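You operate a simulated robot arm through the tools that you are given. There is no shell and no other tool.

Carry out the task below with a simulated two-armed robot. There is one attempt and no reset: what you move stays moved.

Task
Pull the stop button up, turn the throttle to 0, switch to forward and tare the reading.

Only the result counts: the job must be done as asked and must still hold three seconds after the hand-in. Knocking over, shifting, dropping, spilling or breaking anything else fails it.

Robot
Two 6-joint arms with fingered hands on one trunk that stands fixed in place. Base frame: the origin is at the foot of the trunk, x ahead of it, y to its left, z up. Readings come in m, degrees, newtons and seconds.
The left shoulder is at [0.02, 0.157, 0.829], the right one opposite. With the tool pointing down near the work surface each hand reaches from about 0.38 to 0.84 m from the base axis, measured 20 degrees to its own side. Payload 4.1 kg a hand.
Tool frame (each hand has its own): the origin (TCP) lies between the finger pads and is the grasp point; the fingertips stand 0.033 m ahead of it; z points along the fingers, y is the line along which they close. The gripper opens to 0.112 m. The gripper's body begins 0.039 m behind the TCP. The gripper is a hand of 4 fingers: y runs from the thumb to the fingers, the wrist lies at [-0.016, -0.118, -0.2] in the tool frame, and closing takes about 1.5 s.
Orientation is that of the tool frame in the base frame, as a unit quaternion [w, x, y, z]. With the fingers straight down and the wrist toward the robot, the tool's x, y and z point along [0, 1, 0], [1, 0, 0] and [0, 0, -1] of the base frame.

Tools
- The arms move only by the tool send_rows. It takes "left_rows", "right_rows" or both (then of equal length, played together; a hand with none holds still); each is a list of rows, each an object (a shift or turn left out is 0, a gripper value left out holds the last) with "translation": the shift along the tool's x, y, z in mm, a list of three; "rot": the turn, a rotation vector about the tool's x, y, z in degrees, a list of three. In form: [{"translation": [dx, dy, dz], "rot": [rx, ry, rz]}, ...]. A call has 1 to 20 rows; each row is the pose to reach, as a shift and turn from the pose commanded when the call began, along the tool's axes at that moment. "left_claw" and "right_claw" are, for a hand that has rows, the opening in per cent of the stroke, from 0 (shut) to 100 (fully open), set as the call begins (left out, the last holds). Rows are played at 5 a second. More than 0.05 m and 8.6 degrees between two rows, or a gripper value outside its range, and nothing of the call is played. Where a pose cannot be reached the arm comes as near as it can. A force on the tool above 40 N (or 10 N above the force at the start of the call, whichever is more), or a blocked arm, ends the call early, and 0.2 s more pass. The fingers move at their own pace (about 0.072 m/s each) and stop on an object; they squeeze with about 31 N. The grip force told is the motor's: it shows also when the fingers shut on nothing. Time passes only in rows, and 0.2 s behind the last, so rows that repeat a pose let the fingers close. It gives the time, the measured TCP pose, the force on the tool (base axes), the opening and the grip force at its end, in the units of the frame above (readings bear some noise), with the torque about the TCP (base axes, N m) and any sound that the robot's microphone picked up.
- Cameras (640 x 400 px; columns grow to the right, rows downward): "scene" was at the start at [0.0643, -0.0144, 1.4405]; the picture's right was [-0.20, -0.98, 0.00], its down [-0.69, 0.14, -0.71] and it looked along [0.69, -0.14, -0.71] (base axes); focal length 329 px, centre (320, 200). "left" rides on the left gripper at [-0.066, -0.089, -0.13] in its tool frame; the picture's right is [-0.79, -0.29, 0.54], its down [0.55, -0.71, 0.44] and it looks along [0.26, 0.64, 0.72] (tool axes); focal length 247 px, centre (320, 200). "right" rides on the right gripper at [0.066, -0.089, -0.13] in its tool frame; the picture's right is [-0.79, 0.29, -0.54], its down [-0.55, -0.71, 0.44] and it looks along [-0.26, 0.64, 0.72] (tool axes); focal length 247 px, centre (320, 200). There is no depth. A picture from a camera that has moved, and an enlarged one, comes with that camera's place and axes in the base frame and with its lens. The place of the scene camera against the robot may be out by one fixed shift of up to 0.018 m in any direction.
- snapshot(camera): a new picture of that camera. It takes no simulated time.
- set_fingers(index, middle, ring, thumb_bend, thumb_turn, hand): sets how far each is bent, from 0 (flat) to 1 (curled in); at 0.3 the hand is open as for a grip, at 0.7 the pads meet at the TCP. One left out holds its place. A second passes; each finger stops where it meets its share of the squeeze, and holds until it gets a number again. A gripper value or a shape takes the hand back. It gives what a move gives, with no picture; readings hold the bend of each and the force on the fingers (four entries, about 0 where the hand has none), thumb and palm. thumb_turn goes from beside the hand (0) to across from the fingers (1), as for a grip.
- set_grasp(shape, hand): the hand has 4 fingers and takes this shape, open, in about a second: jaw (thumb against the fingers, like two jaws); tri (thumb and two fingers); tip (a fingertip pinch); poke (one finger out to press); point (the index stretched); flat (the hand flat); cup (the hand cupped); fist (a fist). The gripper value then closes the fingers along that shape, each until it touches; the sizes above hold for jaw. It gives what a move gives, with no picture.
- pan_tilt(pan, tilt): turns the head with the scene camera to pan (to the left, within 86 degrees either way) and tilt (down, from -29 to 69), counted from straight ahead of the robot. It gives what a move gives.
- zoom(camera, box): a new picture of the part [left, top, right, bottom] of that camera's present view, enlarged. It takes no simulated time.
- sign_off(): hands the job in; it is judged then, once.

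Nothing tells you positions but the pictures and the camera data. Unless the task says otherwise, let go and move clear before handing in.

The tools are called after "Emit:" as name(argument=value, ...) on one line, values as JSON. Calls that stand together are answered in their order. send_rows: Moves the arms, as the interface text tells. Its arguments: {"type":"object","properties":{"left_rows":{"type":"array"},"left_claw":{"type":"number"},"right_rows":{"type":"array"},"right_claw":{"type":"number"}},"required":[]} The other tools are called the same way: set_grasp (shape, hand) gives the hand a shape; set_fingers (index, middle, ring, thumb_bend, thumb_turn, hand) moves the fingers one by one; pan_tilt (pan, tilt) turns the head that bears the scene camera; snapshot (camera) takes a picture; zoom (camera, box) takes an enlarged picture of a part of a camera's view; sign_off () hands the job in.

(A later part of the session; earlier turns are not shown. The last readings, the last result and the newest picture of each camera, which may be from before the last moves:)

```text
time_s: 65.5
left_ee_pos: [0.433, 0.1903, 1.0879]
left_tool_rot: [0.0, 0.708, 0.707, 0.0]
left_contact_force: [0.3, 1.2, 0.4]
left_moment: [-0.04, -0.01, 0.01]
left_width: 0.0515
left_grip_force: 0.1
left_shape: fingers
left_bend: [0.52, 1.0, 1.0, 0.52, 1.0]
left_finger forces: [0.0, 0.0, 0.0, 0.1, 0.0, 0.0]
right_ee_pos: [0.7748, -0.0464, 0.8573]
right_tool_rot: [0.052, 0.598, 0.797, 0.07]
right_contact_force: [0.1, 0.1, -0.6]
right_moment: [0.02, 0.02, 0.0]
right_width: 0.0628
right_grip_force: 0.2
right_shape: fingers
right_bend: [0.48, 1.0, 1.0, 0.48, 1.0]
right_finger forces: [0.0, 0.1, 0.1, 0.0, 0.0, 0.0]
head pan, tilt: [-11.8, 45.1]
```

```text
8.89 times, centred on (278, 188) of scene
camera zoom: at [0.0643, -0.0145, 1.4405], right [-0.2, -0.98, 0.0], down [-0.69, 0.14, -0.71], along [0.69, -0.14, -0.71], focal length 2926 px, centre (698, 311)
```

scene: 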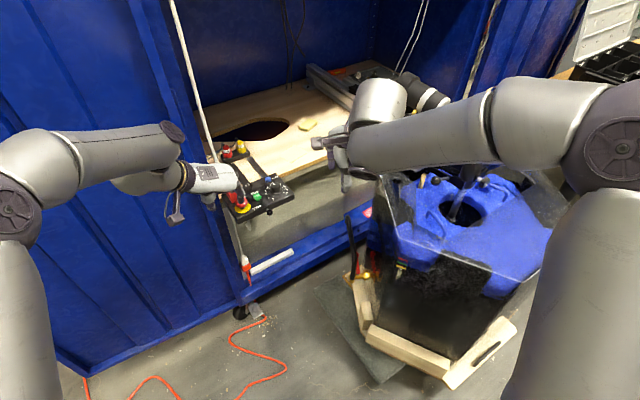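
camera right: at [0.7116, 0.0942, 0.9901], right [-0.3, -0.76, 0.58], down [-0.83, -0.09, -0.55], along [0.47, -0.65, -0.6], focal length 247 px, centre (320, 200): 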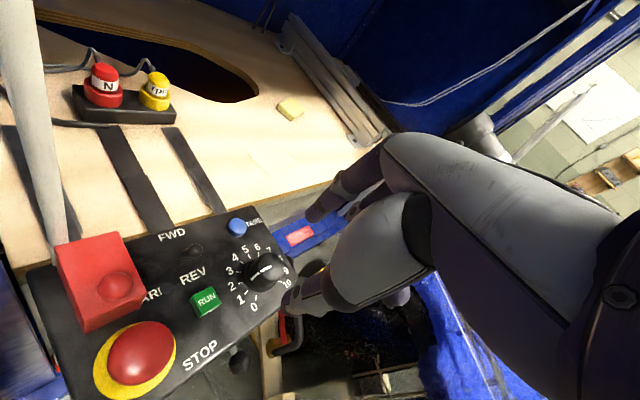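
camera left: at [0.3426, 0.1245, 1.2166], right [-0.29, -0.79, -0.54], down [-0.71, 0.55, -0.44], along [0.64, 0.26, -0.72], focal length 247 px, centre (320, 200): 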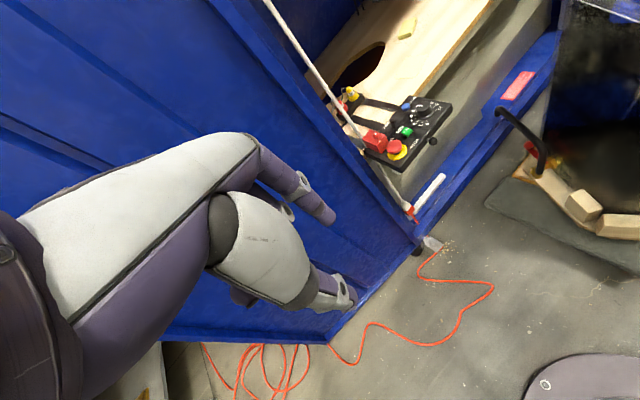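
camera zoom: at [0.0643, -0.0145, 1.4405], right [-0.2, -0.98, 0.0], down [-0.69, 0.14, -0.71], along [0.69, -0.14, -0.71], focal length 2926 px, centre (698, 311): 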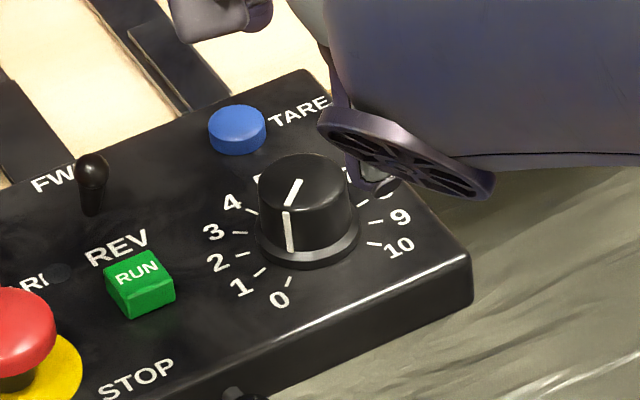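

My readings put the pointer within about ±7° of the 0 mark. I'll swing back to the −30° hover, where the right camera sees the pointer and ticks clearly.

Emit:
send_rows(right_rows=[{"translation": [2.6, 0.5, 0], "rot": [0, -1.3, 7.6]}, {"translation": [5.2, 0.9, 0], "rot": [0, -2.7, 15.1]}, {"translation": [7.8, 1.4, 0], "rot": [0, -4, 22.7]}, {"translation": [10.4, 1.8, 0], "rot": [0, -5.3, 30.2]}, {"translation": [13, 2.3, 0], "rot": [0, -6.7, 37.8]}, {"translation": [15.6, 2.7, 0.5], "rot": [0, -8, 45.3]}, {"translation": [15.6, 2.7, 0.5], "rot": [0, -8, 45.3]}])

Emit:
zoom(camera="right", box=[210, 190, 350, 320])

Emit:
zoom(camera="right", box=[235, 215, 315, 295])

```text
time_s: 67.1
left_ee_pos: [0.4331, 0.1905, 1.088]
left_tool_rot: [0.0, 0.708, 0.707, 0.0]
left_contact_force: [0.4, 0.6, -0.6]
left_moment: [0.02, 0.01, -0.02]
left_width: 0.0515
left_grip_force: 0.0
left_shape: fingers
left_bend: [0.52, 1.0, 1.0, 0.52, 1.0]
left_finger forces: [0.0, 0.1, 0.0, 0.0, 0.0, 0.1]
right_ee_pos: [0.7731, -0.0293, 0.857]
right_tool_rot: [0.076, 0.863, 0.498, 0.044]
right_contact_force: [-0.9, 1.0, 0.3]
right_moment: [-0.04, 0.0, 0.01]
right_width: 0.0625
right_grip_force: 0.0
right_shape: fingers
right_bend: [0.48, 1.0, 1.0, 0.48, 1.0]
right_finger forces: [0.1, 0.0, 0.0, 0.0, 0.1, 0.0]
head pan, tilt: [-11.8, 45.1]
```

```text
3.08 times, centred on (280, 255) of right
camera zoom: at [0.7081, 0.0824, 0.9689], right [-0.23, -0.78, 0.58], down [-0.82, -0.17, -0.55], along [0.53, -0.6, -0.6], focal length 760 px, centre (443, 31)
```

zoom: 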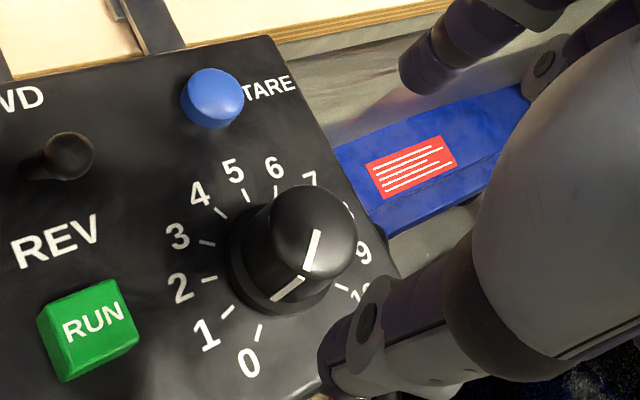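

```text
5.00 times, centred on (275, 255) of right
camera zoom: at [0.7081, 0.0824, 0.9689], right [-0.23, -0.78, 0.58], down [-0.82, -0.17, -0.55], along [0.53, -0.6, -0.6], focal length 1235 px, centre (545, -75)
```

zoom: 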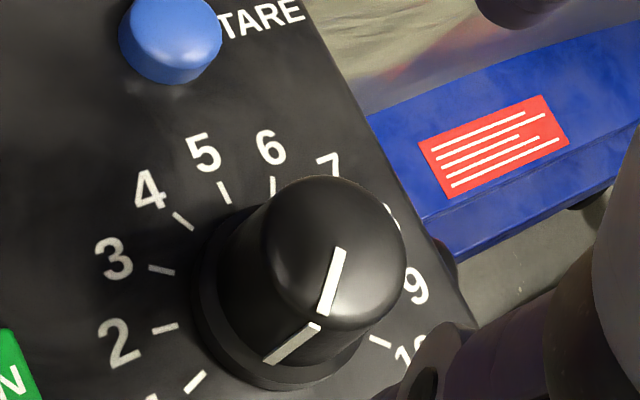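

The pointer line is now parallel to the 0 tick, within a few degrees. To be sure it is fully at 0, I'll re-grip well centred and nudge it gently counter-clockwise against its end stop.

Emit:
send_rows(right_rows=[{"translation": [0.5, 2, 15]}, {"translation": [1, 4.5, 30]}, {"translation": [1.6, 4.5, 45]}, {"translation": [1.6, 4.5, 55]}, {"translation": [1.6, 4.5, 61]}, {"translation": [1.6, 4.5, 61]}])

Emit:
set_fingers(hand="right", index=0.85, thumb_bend=0.85)

Emit:
zoom(camera="right", box=[220, 180, 370, 320])

```text
time_s: 68.5
left_ee_pos: [0.4323, 0.1923, 1.0869]
left_tool_rot: [0.0, 0.708, 0.706, 0.0]
left_contact_force: [-0.8, -0.1, 0.9]
left_moment: [0.0, -0.01, 0.03]
left_width: 0.0515
left_grip_force: 0.0
left_shape: fingers
left_bend: [0.52, 1.0, 1.0, 0.52, 1.0]
left_finger forces: [0.0, 0.1, 0.0, 0.0, 0.0, 0.1]
right_ee_pos: [0.7857, -0.036, 0.7985]
right_tool_rot: [0.076, 0.863, 0.498, 0.043]
right_contact_force: [0.1, 0.1, -1.0]
right_moment: [0.01, 0.07, 0.02]
right_width: 0.0626
right_grip_force: 0.0
right_shape: fingers
right_bend: [0.48, 1.0, 1.0, 0.48, 1.0]
right_finger forces: [0.1, 0.0, 0.0, 0.1, 0.1, 0.0]
head pan, tilt: [-11.8, 45.1]
```

```text
time_s: 69.5
left_ee_pos: [0.4334, 0.1922, 1.0873]
left_tool_rot: [0.0, 0.708, 0.706, -0.001]
left_contact_force: [0.1, -0.6, -0.1]
left_moment: [0.01, -0.01, 0.01]
left_width: 0.0515
left_grip_force: 0.0
left_shape: fingers
left_bend: [0.52, 1.0, 1.0, 0.52, 1.0]
left_finger forces: [0.0, 0.0, 0.0, 0.1, 0.1, 0.0]
right_ee_pos: [0.7856, -0.0334, 0.7971]
right_tool_rot: [0.075, 0.862, 0.499, 0.043]
right_contact_force: [-14.2, 9.8, -5.5]
right_moment: [0.22, 0.34, 0.05]
right_width: 0.0271
right_grip_force: 17.9
right_shape: fingers
right_bend: [0.6, 1.0, 1.0, 0.63, 1.0]
right_finger forces: [10.8, 0.1, 0.0, 0.0, 24.7, 0.0]
head pan, tilt: [-11.8, 45.1]
```

```text
2.86 times, centred on (295, 250) of right
camera zoom: at [0.7212, 0.0777, 0.9102], right [-0.23, -0.78, 0.58], down [-0.82, -0.17, -0.55], along [0.53, -0.6, -0.6], focal length 706 px, centre (391, 57)
```

zoom: 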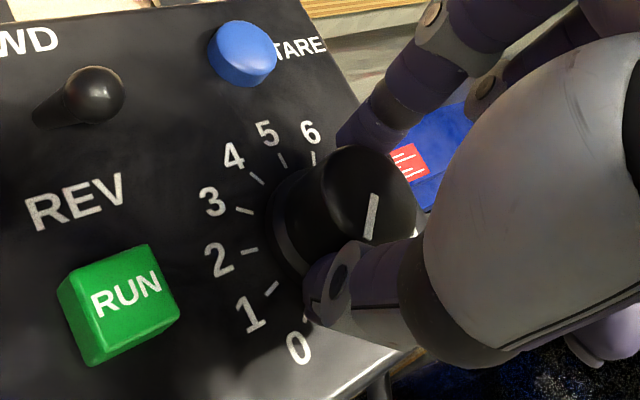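

Well gripped. Now a gentle 15° nudge counter-clockwise.

Emit:
send_rows(right_rows=[{"translation": [-0.2, 0.2, 0], "rot": [0, 0.65, -3.7]}, {"translation": [-0.4, 0.4, 0], "rot": [0, 1.3, -7.4]}, {"translation": [-0.5, 0.6, 0.1], "rot": [0, 2.0, -11.1]}, {"translation": [-0.6, 0.7, 0.1], "rot": [0, 2.6, -14.8]}, {"translation": [-0.6, 0.7, 0.1], "rot": [0, 2.6, -14.8]}])

Emit:
zoom(camera="right", box=[220, 180, 370, 320])

```text
time_s: 70.7
left_ee_pos: [0.4323, 0.1914, 1.0868]
left_tool_rot: [-0.001, 0.708, 0.706, 0.001]
left_contact_force: [0.1, 0.7, 0.0]
left_moment: [0.0, 0.0, -0.05]
left_width: 0.0515
left_grip_force: 0.1
left_shape: fingers
left_bend: [0.52, 1.0, 1.0, 0.52, 1.0]
left_finger forces: [0.1, 0.1, 0.1, 0.0, 0.1, 0.0]
right_ee_pos: [0.7861, -0.0356, 0.7979]
right_tool_rot: [0.069, 0.79, 0.607, 0.052]
right_contact_force: [-9.9, 4.1, -8.8]
right_moment: [0.04, 0.27, -0.11]
right_width: 0.0269
right_grip_force: 17.1
right_shape: fingers
right_bend: [0.6, 1.0, 1.0, 0.64, 0.99]
right_finger forces: [12.5, 0.0, 0.0, 0.0, 22.0, 0.1]
head pan, tilt: [-11.8, 45.1]
```

```text
2.86 times, centred on (295, 250) of right
camera zoom: at [0.6952, 0.0548, 0.9105], right [-0.02, -0.81, 0.58], down [-0.75, -0.37, -0.55], along [0.67, -0.44, -0.6], focal length 706 px, centre (391, 57)
```

zoom: 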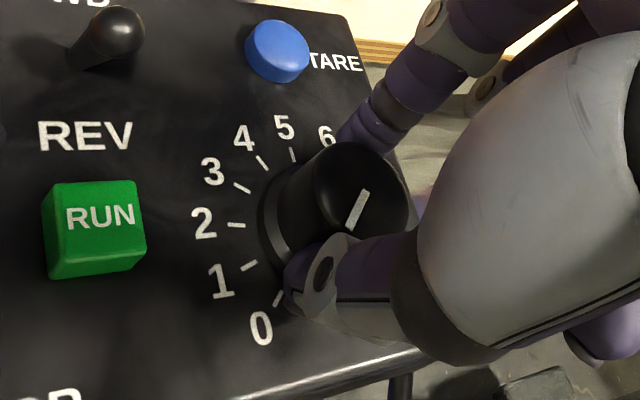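

The pointer stayed at 156° and the torque reading shows it resisting, so the dial is at its 0 end stop. I'll release and lift off.

Emit:
set_fingers(hand="right", index=0.48, thumb_bend=0.48)

Emit:
send_rows(right_rows=[{"translation": [0, 0, -10]}, {"translation": [0, 0, -25]}, {"translation": [0, 0, -45]}, {"translation": [0, 0, -70]}, {"translation": [0, 0, -90]}, {"translation": [0, 0, -90]}])

Emit:
set_grasp(hand="right", shape="poke")

Emit:
snapshot(camera="right")

Emit:
zoom(camera="left", box=[330, 30, 480, 180])

Emit:
zoom(camera="scene", box=[210, 110, 320, 220])

```text
time_s: 71.7
left_ee_pos: [0.4328, 0.1908, 1.0857]
left_tool_rot: [0.0, 0.708, 0.706, 0.0]
left_contact_force: [-0.5, -0.1, -0.9]
left_moment: [0.0, 0.01, 0.03]
left_width: 0.0515
left_grip_force: 0.1
left_shape: fingers
left_bend: [0.52, 1.0, 1.0, 0.52, 1.0]
left_finger forces: [0.0, 0.0, 0.1, 0.0, 0.0, 0.0]
right_ee_pos: [0.7867, -0.0352, 0.7984]
right_tool_rot: [0.07, 0.79, 0.607, 0.054]
right_contact_force: [-0.6, -0.1, -0.5]
right_moment: [0.02, -0.01, 0.0]
right_width: 0.0623
right_grip_force: 0.0
right_shape: fingers
right_bend: [0.48, 1.0, 1.0, 0.48, 1.0]
right_finger forces: [0.0, 0.0, 0.0, 0.0, 0.0, 0.1]
head pan, tilt: [-11.8, 45.1]
```

```text
time_s: 73.1
left_ee_pos: [0.4334, 0.1913, 1.0874]
left_tool_rot: [-0.001, 0.708, 0.706, 0.0]
left_contact_force: [0.5, 0.4, -0.5]
left_moment: [-0.01, 0.02, 0.02]
left_width: 0.0515
left_grip_force: 0.2
left_shape: fingers
left_bend: [0.52, 1.0, 1.0, 0.52, 1.0]
left_finger forces: [0.0, 0.1, 0.0, 0.0, 0.0, 0.1]
right_ee_pos: [0.7706, -0.033, 0.8845]
right_tool_rot: [0.069, 0.79, 0.607, 0.054]
right_contact_force: [0.8, -0.2, -1.0]
right_moment: [0.05, 0.0, -0.01]
right_width: 0.0627
right_grip_force: 0.1
right_shape: fingers
right_bend: [0.48, 1.0, 1.0, 0.48, 1.0]
right_finger forces: [0.1, 0.1, 0.0, 0.0, 0.0, 0.0]
head pan, tilt: [-11.8, 45.1]
```

```text
time_s: 74.0
left_ee_pos: [0.4328, 0.1901, 1.0877]
left_tool_rot: [-0.001, 0.708, 0.706, 0.0]
left_contact_force: [-1.1, 0.3, -0.6]
left_moment: [-0.03, -0.01, -0.01]
left_width: 0.0518
left_grip_force: 0.1
left_shape: fingers
left_bend: [0.52, 1.0, 1.0, 0.52, 1.0]
left_finger forces: [0.0, 0.0, 0.0, 0.0, 0.0, 0.0]
right_ee_pos: [0.7706, -0.0342, 0.8849]
right_tool_rot: [0.069, 0.79, 0.607, 0.054]
right_contact_force: [0.0, 0.7, -0.3]
right_moment: [0.01, -0.03, -0.03]
right_width: 0.0002
right_grip_force: 0.1
right_shape: poke
right_bend: [0.7, 0.7, 0.99, 1.0, 1.0]
right_finger forces: [0.0, 0.0, 0.0, 0.0, 0.1, 0.0]
head pan, tilt: [-11.8, 45.1]
```

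```text
taken
camera right: at [0.6799, 0.0587, 0.9976], right [-0.02, -0.81, 0.58], down [-0.75, -0.37, -0.55], along [0.67, -0.44, -0.6], focal length 247 px, centre (320, 200)
```

right: 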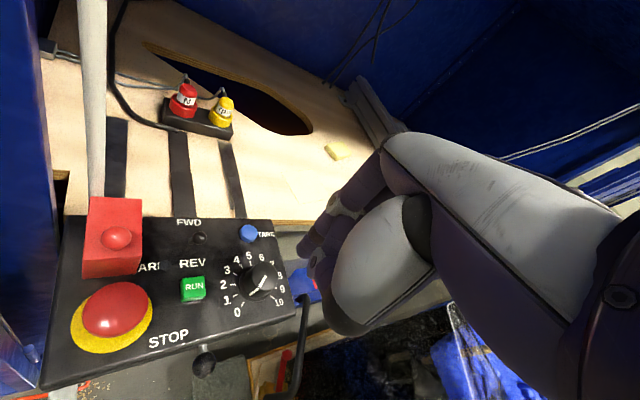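

```text
2.67 times, centred on (405, 105) of left
camera zoom: at [0.3428, 0.1243, 1.2164], right [-0.29, -0.79, -0.54], down [-0.71, 0.55, -0.44], along [0.64, 0.26, -0.72], focal length 659 px, centre (93, 453)
```

zoom: 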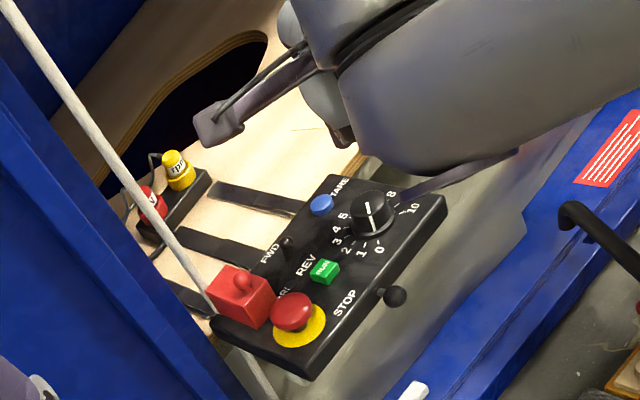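

```text
3.64 times, centred on (265, 165) of scene
camera zoom: at [0.0643, -0.0144, 1.4405], right [-0.2, -0.98, 0.0], down [-0.69, 0.14, -0.71], along [0.69, -0.14, -0.71], focal length 1197 px, centre (520, 327)
```

zoom: 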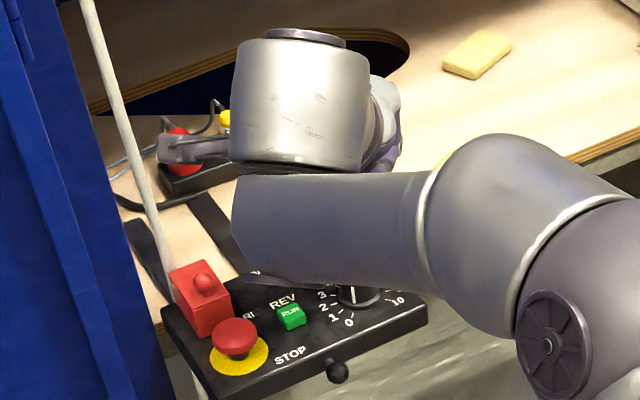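

The throttle is at 0 and the hand is clear. Next is the toggle: I'll use the index finger alone, with the others curled, and hover it just in front of the lever tip on the REV side.

Emit:
set_fingers(hand="right", index=0.5, middle=1.0, ring=1.0, thumb_bend=1.0, thumb_turn=1.0)

Emit:
send_rows(right_rows=[{"translation": [19, -15, 3]}, {"translation": [38, -30, 7]}, {"translation": [57, -45, 11]}, {"translation": [57, -45, 11]}])

Emit:
snapshot(camera="right")

Emit:
zoom(camera="left", box=[330, 30, 480, 180])

Emit:
zoom(camera="right", box=[220, 150, 360, 280])

```text
time_s: 75.0
left_ee_pos: [0.4331, 0.1913, 1.0876]
left_tool_rot: [0.001, 0.708, 0.707, 0.0]
left_contact_force: [-0.7, -0.7, 1.6]
left_moment: [-0.02, 0.01, -0.02]
left_width: 0.0513
left_grip_force: 0.1
left_shape: fingers
left_bend: [0.52, 1.0, 1.0, 0.52, 1.0]
left_finger forces: [0.0, 0.1, 0.0, 0.1, 0.1, 0.1]
right_ee_pos: [0.7703, -0.0335, 0.8854]
right_tool_rot: [0.07, 0.79, 0.607, 0.052]
right_contact_force: [-0.2, 0.6, 0.2]
right_moment: [0.0, -0.01, -0.01]
right_width: 0.0285
right_grip_force: 0.0
right_shape: fingers
right_bend: [0.34, 0.98, 1.0, 1.0, 1.0]
right_finger forces: [0.1, 0.0, 0.0, 0.0, 0.0, 0.1]
head pan, tilt: [-11.8, 45.1]
```

```text
time_s: 76.0
left_ee_pos: [0.4322, 0.1903, 1.0861]
left_tool_rot: [0.0, 0.708, 0.706, 0.0]
left_contact_force: [0.3, -0.8, 0.1]
left_moment: [-0.03, 0.01, -0.02]
left_width: 0.0513
left_grip_force: 0.0
left_shape: fingers
left_bend: [0.52, 1.0, 1.0, 0.52, 1.0]
left_finger forces: [0.0, 0.0, 0.1, 0.0, 0.1, 0.1]
right_ee_pos: [0.7442, 0.033, 0.8667]
right_tool_rot: [0.07, 0.79, 0.607, 0.053]
right_contact_force: [-0.1, -0.2, 0.4]
right_moment: [-0.02, 0.0, -0.01]
right_width: 0.0285
right_grip_force: 0.0
right_shape: fingers
right_bend: [0.34, 0.98, 1.0, 1.0, 1.0]
right_finger forces: [0.0, 0.0, 0.0, 0.0, 0.0, 0.0]
head pan, tilt: [-11.8, 45.1]
```

```text
taken
camera right: at [0.6538, 0.1242, 0.98], right [-0.02, -0.81, 0.58], down [-0.75, -0.37, -0.55], along [0.67, -0.44, -0.6], focal length 247 px, centre (320, 200)
```

right: 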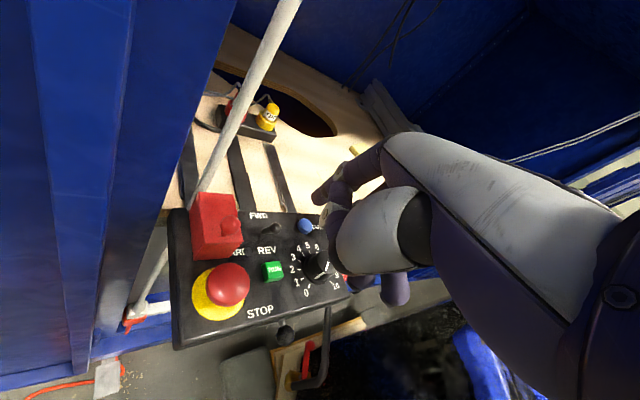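

```text
2.67 times, centred on (405, 105) of left
camera zoom: at [0.3428, 0.1243, 1.2164], right [-0.29, -0.79, -0.54], down [-0.71, 0.55, -0.44], along [0.64, 0.26, -0.72], focal length 659 px, centre (93, 453)
```

zoom: 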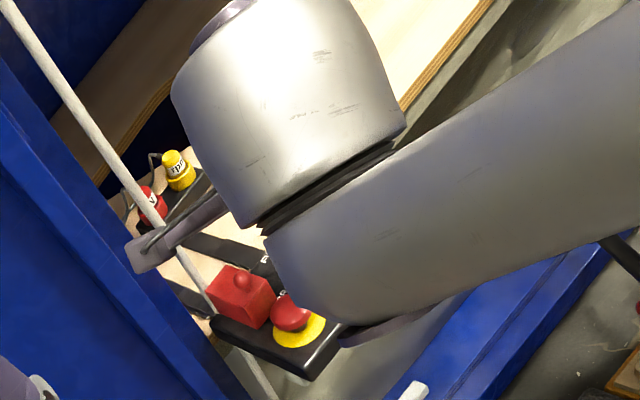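

```text
3.08 times, centred on (290, 215) of right
camera zoom: at [0.6538, 0.1242, 0.98], right [-0.02, -0.81, 0.58], down [-0.75, -0.37, -0.55], along [0.67, -0.44, -0.6], focal length 760 px, centre (412, 154)
```

zoom: 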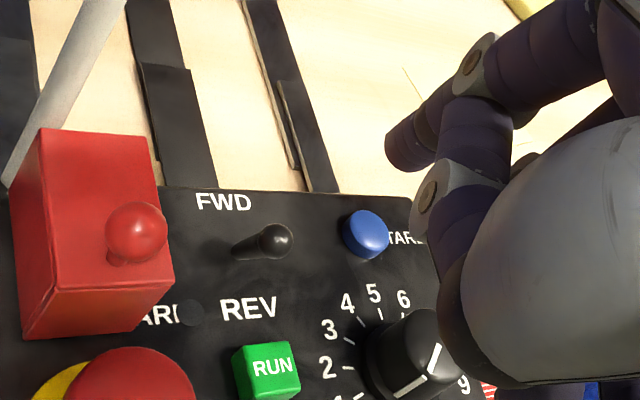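

The curled thumb is blocking the index finger from bending. I'll try the "point" shape instead and check the fingertip's location.

Emit:
set_grasp(hand="right", shape="point")

Emit:
snapshot(camera="right")

Emit:
snapshot(camera="scene")

```text
time_s: 76.9
left_ee_pos: [0.4323, 0.1909, 1.0871]
left_tool_rot: [0.0, 0.708, 0.707, 0.001]
left_contact_force: [-0.4, -0.5, 0.5]
left_moment: [0.0, 0.0, 0.05]
left_width: 0.0515
left_grip_force: 0.1
left_shape: fingers
left_bend: [0.52, 1.0, 1.0, 0.52, 1.0]
left_finger forces: [0.0, 0.0, 0.0, 0.0, 0.1, 0.0]
right_ee_pos: [0.7454, 0.0328, 0.8677]
right_tool_rot: [0.069, 0.789, 0.608, 0.053]
right_contact_force: [-0.4, 0.6, -1.5]
right_moment: [-0.02, -0.02, 0.0]
right_width: 0.0
right_grip_force: 0.0
right_shape: point
right_bend: [0.19, 1.0, 1.0, 0.99, 0.88]
right_finger forces: [0.0, 0.0, 0.0, 0.0, 0.0, 0.0]
head pan, tilt: [-11.8, 45.1]
```

```text
taken
camera right: at [0.6538, 0.1241, 0.9799], right [-0.02, -0.81, 0.58], down [-0.75, -0.37, -0.55], along [0.67, -0.44, -0.6], focal length 247 px, centre (320, 200)
```

right: 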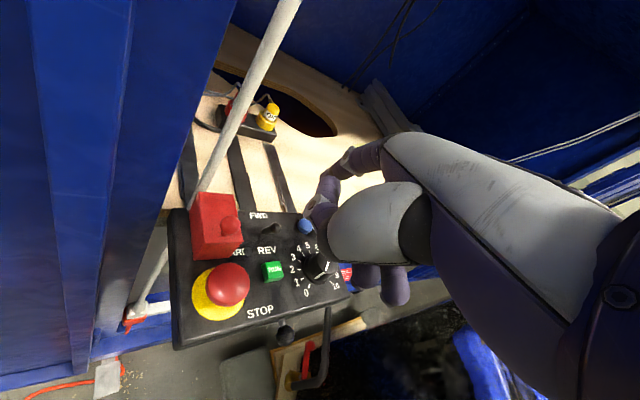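

```text
taken
```

scene: 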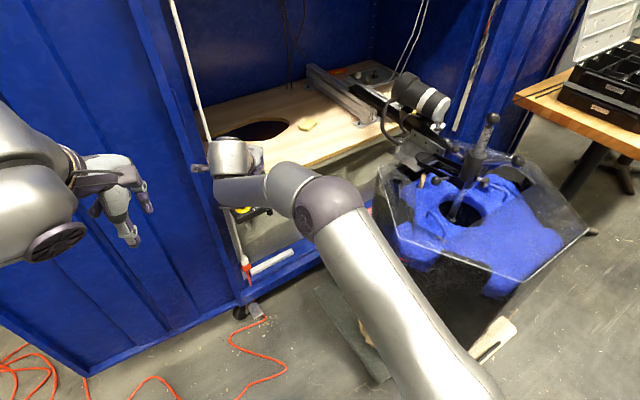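

That shape splays the index outward. A closed thumb–index pinch gives a compact, sturdy poking tip, so I'll form that and locate it.

Emit:
set_fingers(hand="right", index=0.4, middle=1.0, ring=1.0, thumb_bend=0.4, thumb_turn=1.0)

Emit:
set_fingers(hand="right", index=0.66, thumb_bend=0.72)

Emit:
snapshot(camera="right")

Emit:
zoom(camera="right", box=[220, 150, 400, 320])

```text
time_s: 77.9
left_ee_pos: [0.4338, 0.1906, 1.0872]
left_tool_rot: [0.001, 0.708, 0.706, 0.0]
left_contact_force: [0.8, 0.1, 1.0]
left_moment: [-0.03, 0.0, -0.04]
left_width: 0.0515
left_grip_force: 0.1
left_shape: fingers
left_bend: [0.52, 1.0, 1.0, 0.52, 1.0]
left_finger forces: [0.0, 0.0, 0.0, 0.1, 0.0, 0.0]
right_ee_pos: [0.7447, 0.0318, 0.8662]
right_tool_rot: [0.069, 0.79, 0.608, 0.053]
right_contact_force: [0.0, 0.5, 0.3]
right_moment: [0.0, 0.01, 0.02]
right_width: 0.0853
right_grip_force: 0.1
right_shape: fingers
right_bend: [0.4, 1.0, 1.0, 0.4, 0.99]
right_finger forces: [0.0, 0.0, 0.0, 0.0, 0.1, 0.0]
head pan, tilt: [-11.8, 45.1]
```

```text
time_s: 78.9
left_ee_pos: [0.4321, 0.1907, 1.0873]
left_tool_rot: [0.0, 0.708, 0.706, 0.0]
left_contact_force: [-0.7, 0.7, -0.2]
left_moment: [-0.02, 0.01, -0.01]
left_width: 0.0516
left_grip_force: 0.0
left_shape: fingers
left_bend: [0.52, 1.0, 1.0, 0.52, 1.0]
left_finger forces: [0.0, 0.1, 0.0, 0.1, 0.0, 0.1]
right_ee_pos: [0.7448, 0.0319, 0.8672]
right_tool_rot: [0.069, 0.79, 0.607, 0.054]
right_contact_force: [0.2, 0.0, -0.1]
right_moment: [-0.01, -0.01, -0.03]
right_width: 0.0065
right_grip_force: 0.0
right_shape: fingers
right_bend: [0.66, 1.0, 1.0, 0.72, 1.0]
right_finger forces: [0.0, 0.0, 0.0, 0.1, 0.1, 0.0]
head pan, tilt: [-11.8, 45.1]
```

```text
taken
camera right: at [0.6538, 0.1241, 0.9799], right [-0.02, -0.81, 0.58], down [-0.75, -0.37, -0.55], along [0.67, -0.44, -0.6], focal length 247 px, centre (320, 200)
```

right: 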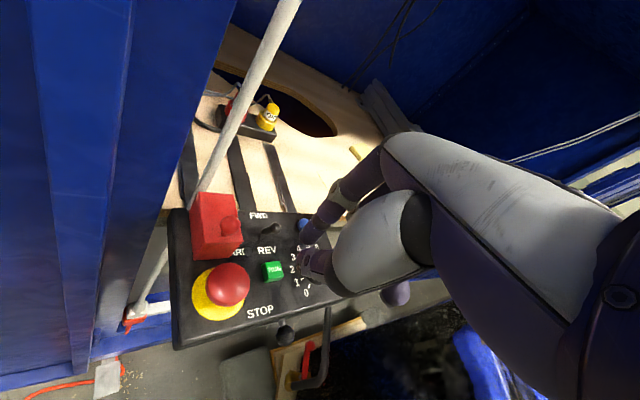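

```text
2.35 times, centred on (310, 235) of right
camera zoom: at [0.6538, 0.1241, 0.9799], right [-0.02, -0.81, 0.58], down [-0.75, -0.37, -0.55], along [0.67, -0.44, -0.6], focal length 581 px, centre (344, 118)
```

zoom: 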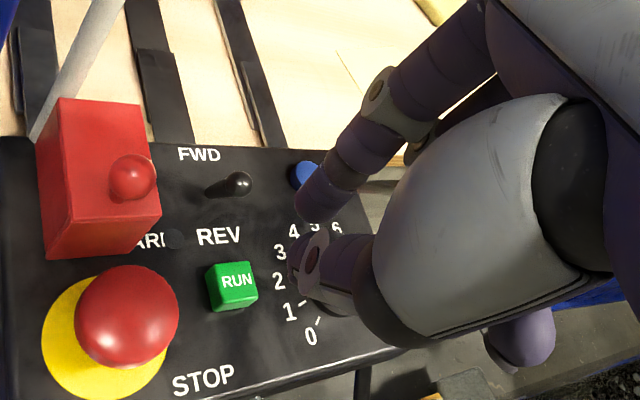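

The pinch tip is about 36 mm ahead of the TCP. The lever tip re-measures at (0.808, 0.037) and its base at (0.822, 0.037). I'll lower the tip just in front of the lever, above the RUN button's height.

Emit:
send_rows(right_rows=[{"translation": [0.6, 4, 17]}, {"translation": [1.2, 8, 34]}, {"translation": [1.9, 12, 51]}, {"translation": [2.5, 15, 66]}, {"translation": [2.5, 15, 66]}])

Emit:
zoom(camera="right", box=[220, 150, 400, 320])

Emit:
zoom(camera="left", box=[330, 50, 480, 180])

Emit:
zoom(camera="scene", box=[210, 130, 310, 220])

```text
time_s: 80.1
left_ee_pos: [0.4316, 0.1911, 1.0879]
left_tool_rot: [0.0, 0.708, 0.706, 0.0]
left_contact_force: [-0.4, -0.3, 0.3]
left_moment: [-0.01, -0.05, 0.03]
left_width: 0.0517
left_grip_force: 0.0
left_shape: fingers
left_bend: [0.52, 1.0, 1.0, 0.52, 1.0]
left_finger forces: [0.0, 0.0, 0.1, 0.1, 0.0, 0.0]
right_ee_pos: [0.7711, 0.0287, 0.805]
right_tool_rot: [0.069, 0.79, 0.607, 0.053]
right_contact_force: [-0.7, -0.4, -0.5]
right_moment: [0.0, -0.01, 0.0]
right_width: 0.0065
right_grip_force: 0.1
right_shape: fingers
right_bend: [0.66, 1.0, 1.0, 0.72, 1.0]
right_finger forces: [0.0, 0.0, 0.0, 0.0, 0.1, 0.0]
head pan, tilt: [-11.8, 45.1]
```

```text
2.35 times, centred on (310, 235) of right
camera zoom: at [0.6802, 0.1196, 0.9175], right [-0.02, -0.81, 0.58], down [-0.75, -0.37, -0.55], along [0.67, -0.44, -0.6], focal length 581 px, centre (344, 118)
```

zoom: 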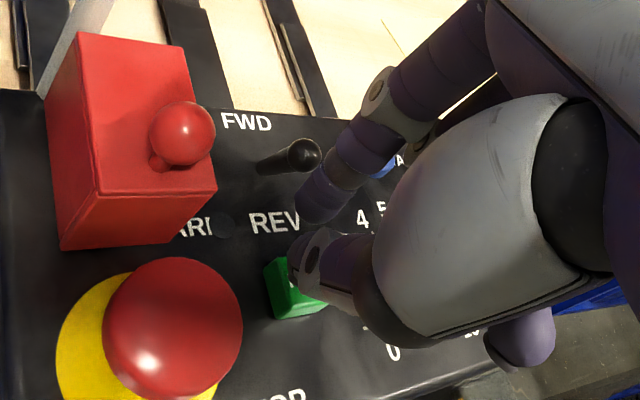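

```text
3.08 times, centred on (405, 115) of left
camera zoom: at [0.3427, 0.1243, 1.2164], right [-0.29, -0.79, -0.54], down [-0.71, 0.55, -0.44], along [0.64, 0.26, -0.72], focal length 760 px, centre (58, 462)
```

zoom: 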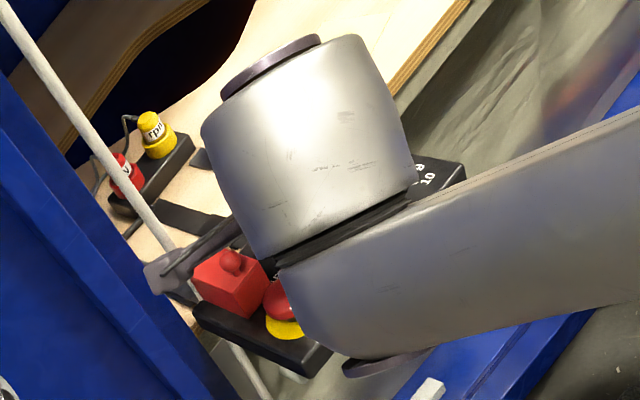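

```text
4.44 times, centred on (260, 175) of scene
camera zoom: at [0.0642, -0.0145, 1.4405], right [-0.2, -0.98, 0.0], down [-0.69, 0.14, -0.71], along [0.69, -0.14, -0.71], focal length 1463 px, centre (587, 311)
```

zoom: 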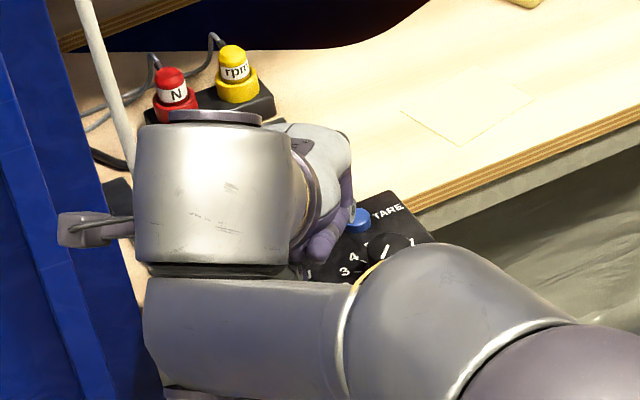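

The index tip is in line with the lever, just in front of it. I'll push it in the forward direction along the panel axis.

Emit:
send_rows(right_rows=[{"translation": [3.6, 4.7, 0.8]}, {"translation": [7.2, 9.5, 1.7]}, {"translation": [10.8, 14.2, 2.5]}, {"translation": [14.4, 19, 3.3]}, {"translation": [17.4, 23, 4]}, {"translation": [20.3, 26.9, 4.7]}, {"translation": [20.3, 26.9, 4.7]}])

Emit:
zoom(camera="right", box=[220, 150, 400, 320])

```text
time_s: 81.7
left_ee_pos: [0.4324, 0.1916, 1.087]
left_tool_rot: [0.001, 0.708, 0.706, 0.0]
left_contact_force: [-0.5, -0.5, 0.3]
left_moment: [-0.05, 0.0, 0.0]
left_width: 0.0516
left_grip_force: 0.0
left_shape: fingers
left_bend: [0.52, 1.0, 1.0, 0.52, 1.0]
left_finger forces: [0.0, 0.0, 0.1, 0.1, 0.0, 0.0]
right_ee_pos: [0.7828, 0.0332, 0.805]
right_tool_rot: [0.068, 0.79, 0.607, 0.053]
right_contact_force: [-0.5, 0.7, -0.1]
right_moment: [0.02, 0.02, 0.02]
right_width: 0.0049
right_grip_force: 0.5
right_shape: fingers
right_bend: [0.67, 1.0, 1.0, 0.72, 1.0]
right_finger forces: [0.8, 0.0, 0.0, 0.1, 0.0, 0.0]
right hand out of reach, approached as far as the arm can: row 3, 4, 5, 6, 7
head pan, tilt: [-11.8, 45.1]
```

```text
2.35 times, centred on (310, 235) of right
camera zoom: at [0.6911, 0.1254, 0.9187], right [-0.02, -0.81, 0.58], down [-0.75, -0.37, -0.55], along [0.67, -0.44, -0.6], focal length 581 px, centre (344, 118)
```

zoom: 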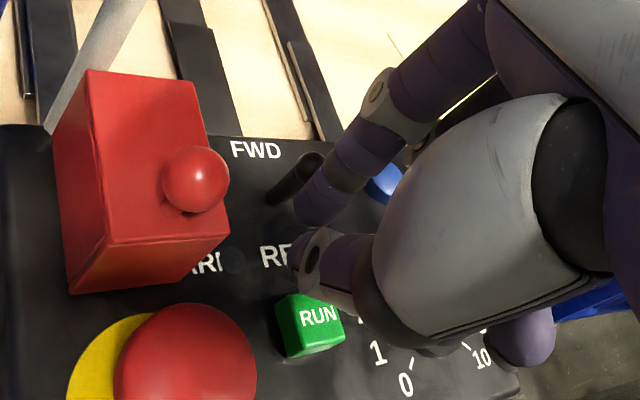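

The finger touched the lever but this hand heading runs out of reach there. I'll back off, turn the hand 31° so its push direction lines up with the lever's travel, and use a straighter index for extra reach.

Emit:
send_rows(right_rows=[{"translation": [-3, -3, -10]}, {"translation": [-6, -6, -25]}, {"translation": [-10, -9, -43], "rot": [0, 1.1, -6.1]}, {"translation": [-17, -12, -43.3], "rot": [0, 2.2, -12.2]}, {"translation": [-24, -15, -43.3], "rot": [0, 3.2, -18.3]}, {"translation": [-31, -18, -43.3], "rot": [0, 4.3, -24.4]}, {"translation": [-35.7, -20.8, -43.3], "rot": [0, 5.4, -30.5]}, {"translation": [-35.7, -20.8, -43.3], "rot": [0, 5.4, -30.5]}])

Emit:
set_fingers(hand="right", index=0.5, thumb_bend=0.74)

Emit:
snapshot(camera="right")

Emit:
zoom(camera="left", box=[330, 50, 480, 180])

```text
time_s: 83.5
left_ee_pos: [0.4338, 0.1908, 1.0863]
left_tool_rot: [-0.001, 0.708, 0.707, 0.0]
left_contact_force: [0.1, 1.0, -0.2]
left_moment: [0.03, -0.01, -0.01]
left_width: 0.0517
left_grip_force: 0.1
left_shape: fingers
left_bend: [0.52, 1.0, 1.0, 0.52, 1.0]
left_finger forces: [0.0, 0.0, 0.0, 0.1, 0.0, 0.0]
right_ee_pos: [0.7449, 0.0049, 0.8455]
right_tool_rot: [0.054, 0.599, 0.796, 0.07]
right_contact_force: [-0.9, 0.4, -0.7]
right_moment: [0.02, -0.01, 0.0]
right_width: 0.0058
right_grip_force: 0.2
right_shape: fingers
right_bend: [0.66, 1.0, 1.0, 0.72, 1.0]
right_finger forces: [0.0, 0.1, 0.1, 0.1, 0.1, 0.0]
head pan, tilt: [-11.8, 45.1]
```

```text
time_s: 84.5
left_ee_pos: [0.4333, 0.1912, 1.0877]
left_tool_rot: [0.0, 0.707, 0.707, 0.0]
left_contact_force: [0.0, 0.3, -0.7]
left_moment: [-0.01, 0.02, -0.01]
left_width: 0.0516
left_grip_force: 0.1
left_shape: fingers
left_bend: [0.52, 1.0, 1.0, 0.52, 1.0]
left_finger forces: [0.0, 0.0, 0.1, 0.0, 0.1, 0.0]
right_ee_pos: [0.7448, 0.0044, 0.8436]
right_tool_rot: [0.053, 0.599, 0.796, 0.07]
right_contact_force: [0.1, 0.3, 0.7]
right_moment: [0.02, 0.01, 0.0]
right_width: 0.0244
right_grip_force: 0.1
right_shape: fingers
right_bend: [0.5, 1.0, 1.0, 0.74, 1.0]
right_finger forces: [0.1, 0.0, 0.0, 0.1, 0.0, 0.0]
head pan, tilt: [-11.8, 45.1]
```

```text
taken
camera right: at [0.6191, 0.0378, 0.9577], right [0.4, -0.71, 0.58], down [-0.45, -0.7, -0.55], along [0.8, -0.04, -0.6], focal length 247 px, centre (320, 200)
```

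right: 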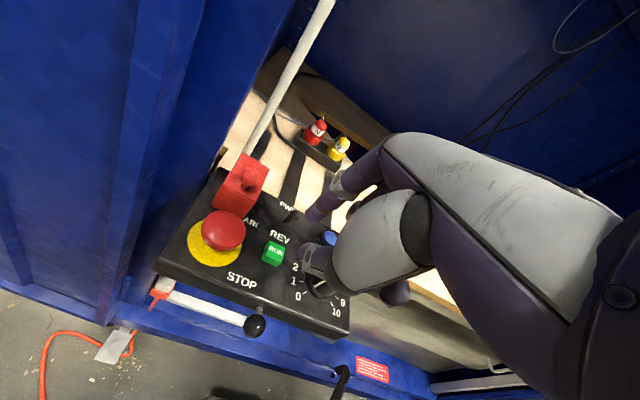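

```text
3.08 times, centred on (405, 115) of left
camera zoom: at [0.3428, 0.1243, 1.2164], right [-0.29, -0.79, -0.54], down [-0.71, 0.55, -0.44], along [0.64, 0.26, -0.72], focal length 760 px, centre (58, 462)
```

zoom: 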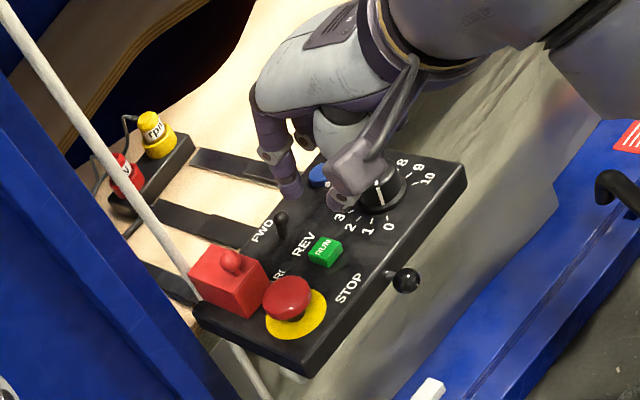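

Both cameras agree that the fingertip is at about (0.79, 0.025) and lined up with the lever. I'll lower it 36 mm and then push 36 mm along the lever's travel.

Emit:
send_rows(right_rows=[{"translation": [0, -2, 12]}, {"translation": [1, -4, 24]}, {"translation": [2, -6.3, 35.5]}, {"translation": [2, -6.3, 35.5]}])

Emit:
zoom(camera="right", box=[220, 150, 400, 320])

Emit:
zoom(camera="left", box=[350, 70, 460, 160])

```text
time_s: 85.5
left_ee_pos: [0.4316, 0.1907, 1.0874]
left_tool_rot: [0.0, 0.708, 0.706, -0.001]
left_contact_force: [-0.2, 0.2, 0.1]
left_moment: [0.02, -0.01, -0.02]
left_width: 0.0516
left_grip_force: 0.0
left_shape: fingers
left_bend: [0.52, 1.0, 1.0, 0.52, 1.0]
left_finger forces: [0.1, 0.0, 0.0, 0.0, 0.0, 0.0]
right_ee_pos: [0.7428, 0.0076, 0.8085]
right_tool_rot: [0.052, 0.6, 0.796, 0.07]
right_contact_force: [0.0, 0.1, 0.7]
right_moment: [0.02, -0.01, 0.01]
right_width: 0.0241
right_grip_force: 0.0
right_shape: fingers
right_bend: [0.5, 1.0, 1.0, 0.74, 1.0]
right_finger forces: [0.1, 0.0, 0.1, 0.0, 0.0, 0.0]
head pan, tilt: [-11.8, 45.1]
```

```text
2.35 times, centred on (310, 235) of right
camera zoom: at [0.6173, 0.0397, 0.9214], right [0.4, -0.71, 0.58], down [-0.45, -0.7, -0.55], along [0.8, -0.04, -0.6], focal length 581 px, centre (344, 118)
```

zoom: 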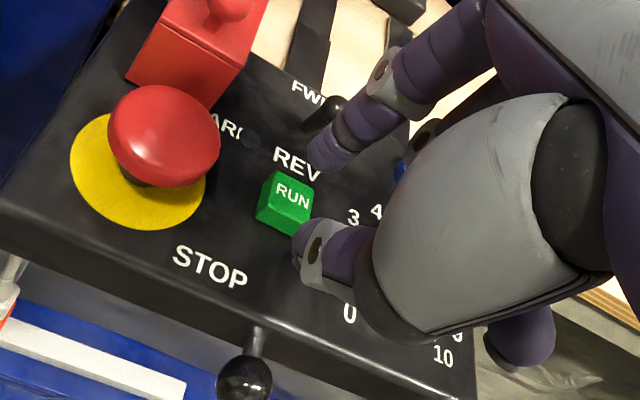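

```text
4.44 times, centred on (405, 115) of left
camera zoom: at [0.3428, 0.1243, 1.2164], right [-0.29, -0.79, -0.54], down [-0.71, 0.55, -0.44], along [0.64, 0.26, -0.72], focal length 1098 px, centre (-58, 578)
```

zoom: 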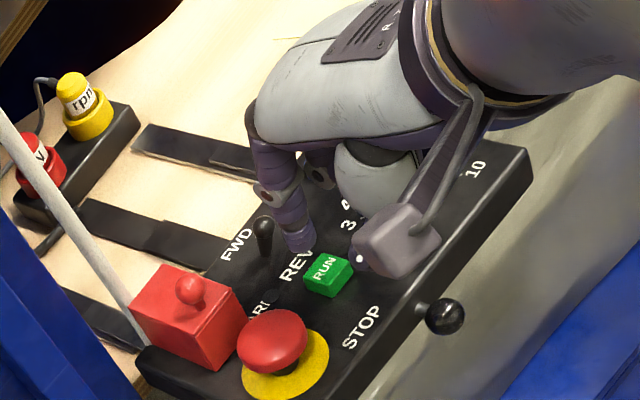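

Emit:
send_rows(right_rows=[{"translation": [0.6, 6, 1]}, {"translation": [1.2, 12, 2.1]}, {"translation": [1.8, 18, 3.1]}, {"translation": [2.4, 24, 4.2]}, {"translation": [3, 30, 5.2]}, {"translation": [3.6, 35.4, 6.2]}, {"translation": [3.6, 35.4, 6.2]}])

Emit:
zoom(camera="right", box=[220, 150, 400, 320])

Emit:
zoom(camera="left", box=[350, 70, 460, 160])

```text
time_s: 87.1
left_ee_pos: [0.4331, 0.1905, 1.0861]
left_tool_rot: [-0.001, 0.708, 0.707, 0.0]
left_contact_force: [-0.1, -0.3, -0.7]
left_moment: [0.02, 0.02, 0.0]
left_width: 0.0513
left_grip_force: 0.1
left_shape: fingers
left_bend: [0.52, 1.0, 1.0, 0.52, 1.0]
left_finger forces: [0.1, 0.0, 0.1, 0.1, 0.1, 0.0]
right_ee_pos: [0.777, 0.0206, 0.8088]
right_tool_rot: [0.052, 0.598, 0.796, 0.07]
right_contact_force: [0.0, 0.0, -0.4]
right_moment: [0.0, 0.01, -0.02]
right_width: 0.0229
right_grip_force: 0.2
right_shape: fingers
right_bend: [0.51, 1.0, 1.0, 0.74, 1.0]
right_finger forces: [1.0, 0.0, 0.0, 0.1, 0.0, 0.0]
head pan, tilt: [-11.8, 45.1]
```

```text
2.35 times, centred on (310, 235) of right
camera zoom: at [0.6515, 0.0534, 0.9218], right [0.4, -0.71, 0.58], down [-0.45, -0.7, -0.55], along [0.8, -0.04, -0.6], focal length 581 px, centre (344, 118)
```

zoom: 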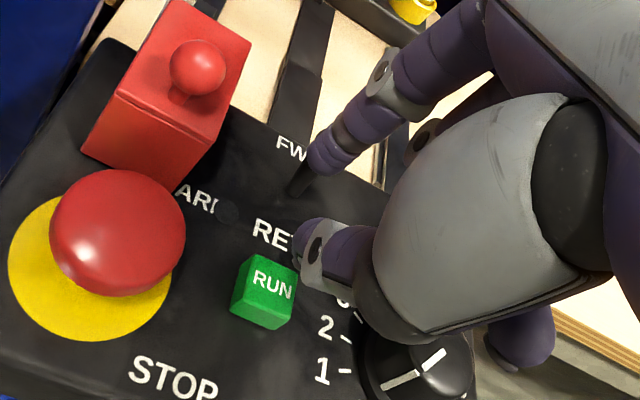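

```text
4.44 times, centred on (405, 115) of left
camera zoom: at [0.3428, 0.1243, 1.2164], right [-0.29, -0.79, -0.54], down [-0.71, 0.55, -0.44], along [0.64, 0.26, -0.72], focal length 1098 px, centre (-58, 578)
```

zoom: 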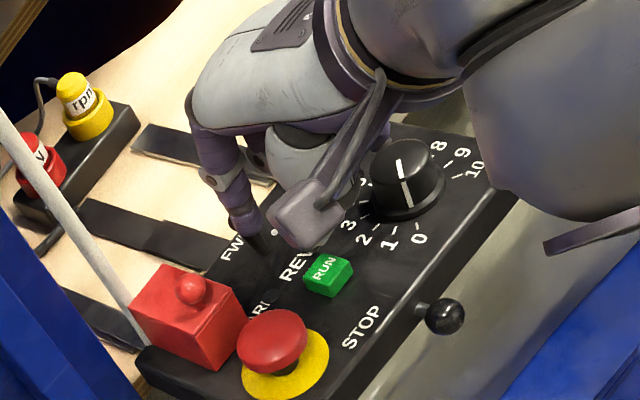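

The lever is moving under light force. I'll push another 8 mm to make sure it goes past centre, then back off and look.

Emit:
send_rows(right_rows=[{"translation": [0.4, 4, 0.7]}, {"translation": [0.8, 8, 1.4]}, {"translation": [0.8, 8, 1.4]}])

Emit:
zoom(camera="right", box=[220, 150, 400, 320])

Emit:
zoom(camera="left", box=[370, 90, 430, 140])

```text
time_s: 87.9
left_ee_pos: [0.4322, 0.1904, 1.0863]
left_tool_rot: [0.001, 0.707, 0.707, 0.0]
left_contact_force: [-0.7, 0.2, 0.1]
left_moment: [-0.01, -0.01, 0.01]
left_width: 0.0517
left_grip_force: 0.1
left_shape: fingers
left_bend: [0.52, 1.0, 1.0, 0.52, 1.0]
left_finger forces: [0.0, 0.1, 0.0, 0.0, 0.1, 0.0]
right_ee_pos: [0.7835, 0.0224, 0.8092]
right_tool_rot: [0.052, 0.6, 0.795, 0.07]
right_contact_force: [-4.6, -2.6, 2.9]
right_moment: [-0.04, 0.0, -0.01]
right_width: 0.0169
right_grip_force: 3.4
right_shape: fingers
right_bend: [0.55, 1.0, 1.0, 0.74, 1.0]
right_finger forces: [6.0, 0.1, 0.1, 0.0, 0.0, 0.0]
head pan, tilt: [-11.8, 45.1]
```

```text
2.35 times, centred on (310, 235) of right
camera zoom: at [0.658, 0.0561, 0.9222], right [0.4, -0.71, 0.58], down [-0.45, -0.7, -0.55], along [0.8, -0.04, -0.6], focal length 581 px, centre (344, 118)
```

zoom: 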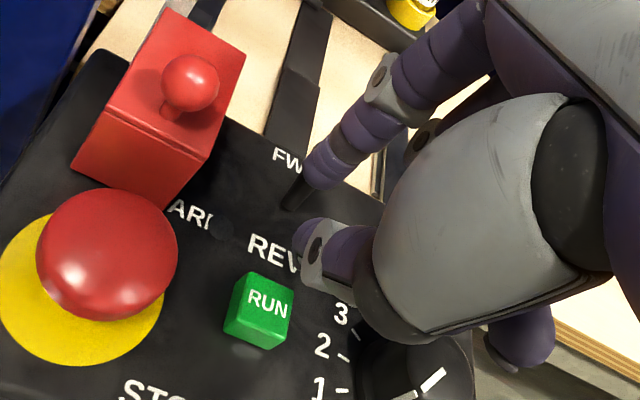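

```text
8.00 times, centred on (400, 115) of left
camera zoom: at [0.3426, 0.1242, 1.2165], right [-0.29, -0.79, -0.54], down [-0.71, 0.55, -0.44], along [0.64, 0.26, -0.72], focal length 1976 px, centre (-320, 880)
```

zoom: 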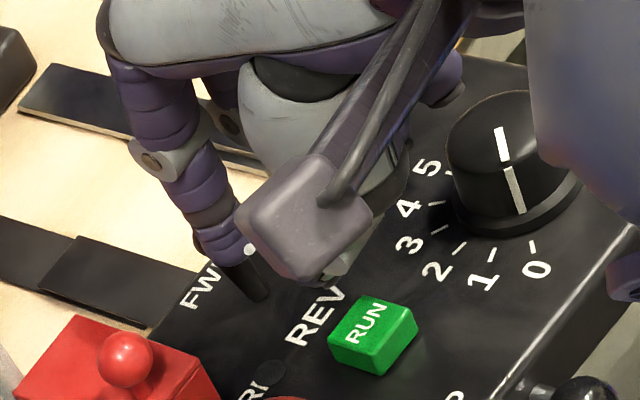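

The lever now leans towards FWD and the finger force has risen to 6 N, so it is at its stop. I'll withdraw straight back, then up, and check.

Emit:
send_rows(right_rows=[{"translation": [-1, -8, -1.5]}, {"translation": [-2, -18, -3]}, {"translation": [-2, -25, -15]}, {"translation": [-2, -30, -35]}, {"translation": [-2, -35, -60]}, {"translation": [-2, -35, -60]}])

Emit:
zoom(camera="right", box=[180, 150, 360, 320])

Emit:
zoom(camera="left", box=[350, 80, 450, 160])

```text
time_s: 89.3
left_ee_pos: [0.4339, 0.1905, 1.0867]
left_tool_rot: [-0.001, 0.708, 0.707, 0.001]
left_contact_force: [-0.4, 0.6, 0.5]
left_moment: [-0.02, -0.03, -0.01]
left_width: 0.0516
left_grip_force: 0.0
left_shape: fingers
left_bend: [0.52, 1.0, 1.0, 0.52, 1.0]
left_finger forces: [0.1, 0.0, 0.1, 0.1, 0.0, 0.1]
right_ee_pos: [0.742, 0.0084, 0.8641]
right_tool_rot: [0.052, 0.599, 0.796, 0.071]
right_contact_force: [0.9, -1.2, 0.6]
right_moment: [-0.01, -0.02, -0.01]
right_width: 0.0242
right_grip_force: 0.1
right_shape: fingers
right_bend: [0.5, 1.0, 1.0, 0.74, 1.0]
right_finger forces: [0.0, 0.1, 0.1, 0.0, 0.0, 0.0]
head pan, tilt: [-11.8, 45.1]
```

```text
2.35 times, centred on (270, 235) of right
camera zoom: at [0.616, 0.0408, 0.9769], right [0.4, -0.71, 0.58], down [-0.45, -0.7, -0.55], along [0.8, -0.04, -0.6], focal length 581 px, centre (438, 118)
```

zoom: 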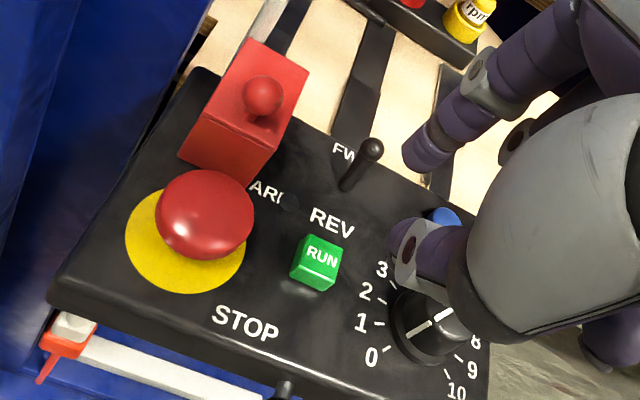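

```text
5.00 times, centred on (400, 120) of left
camera zoom: at [0.3428, 0.1244, 1.2164], right [-0.29, -0.79, -0.54], down [-0.71, 0.55, -0.44], along [0.64, 0.26, -0.72], focal length 1235 px, centre (-80, 600)
```

zoom: 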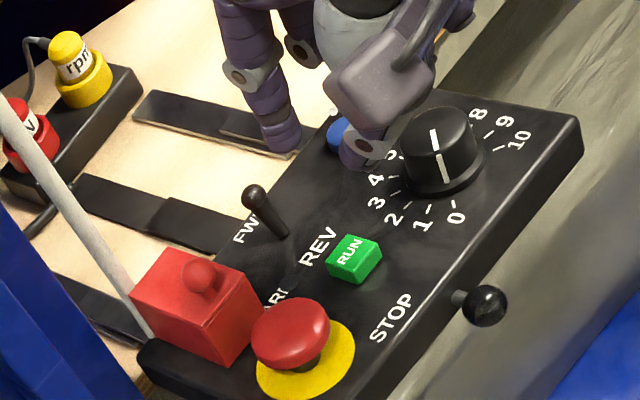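

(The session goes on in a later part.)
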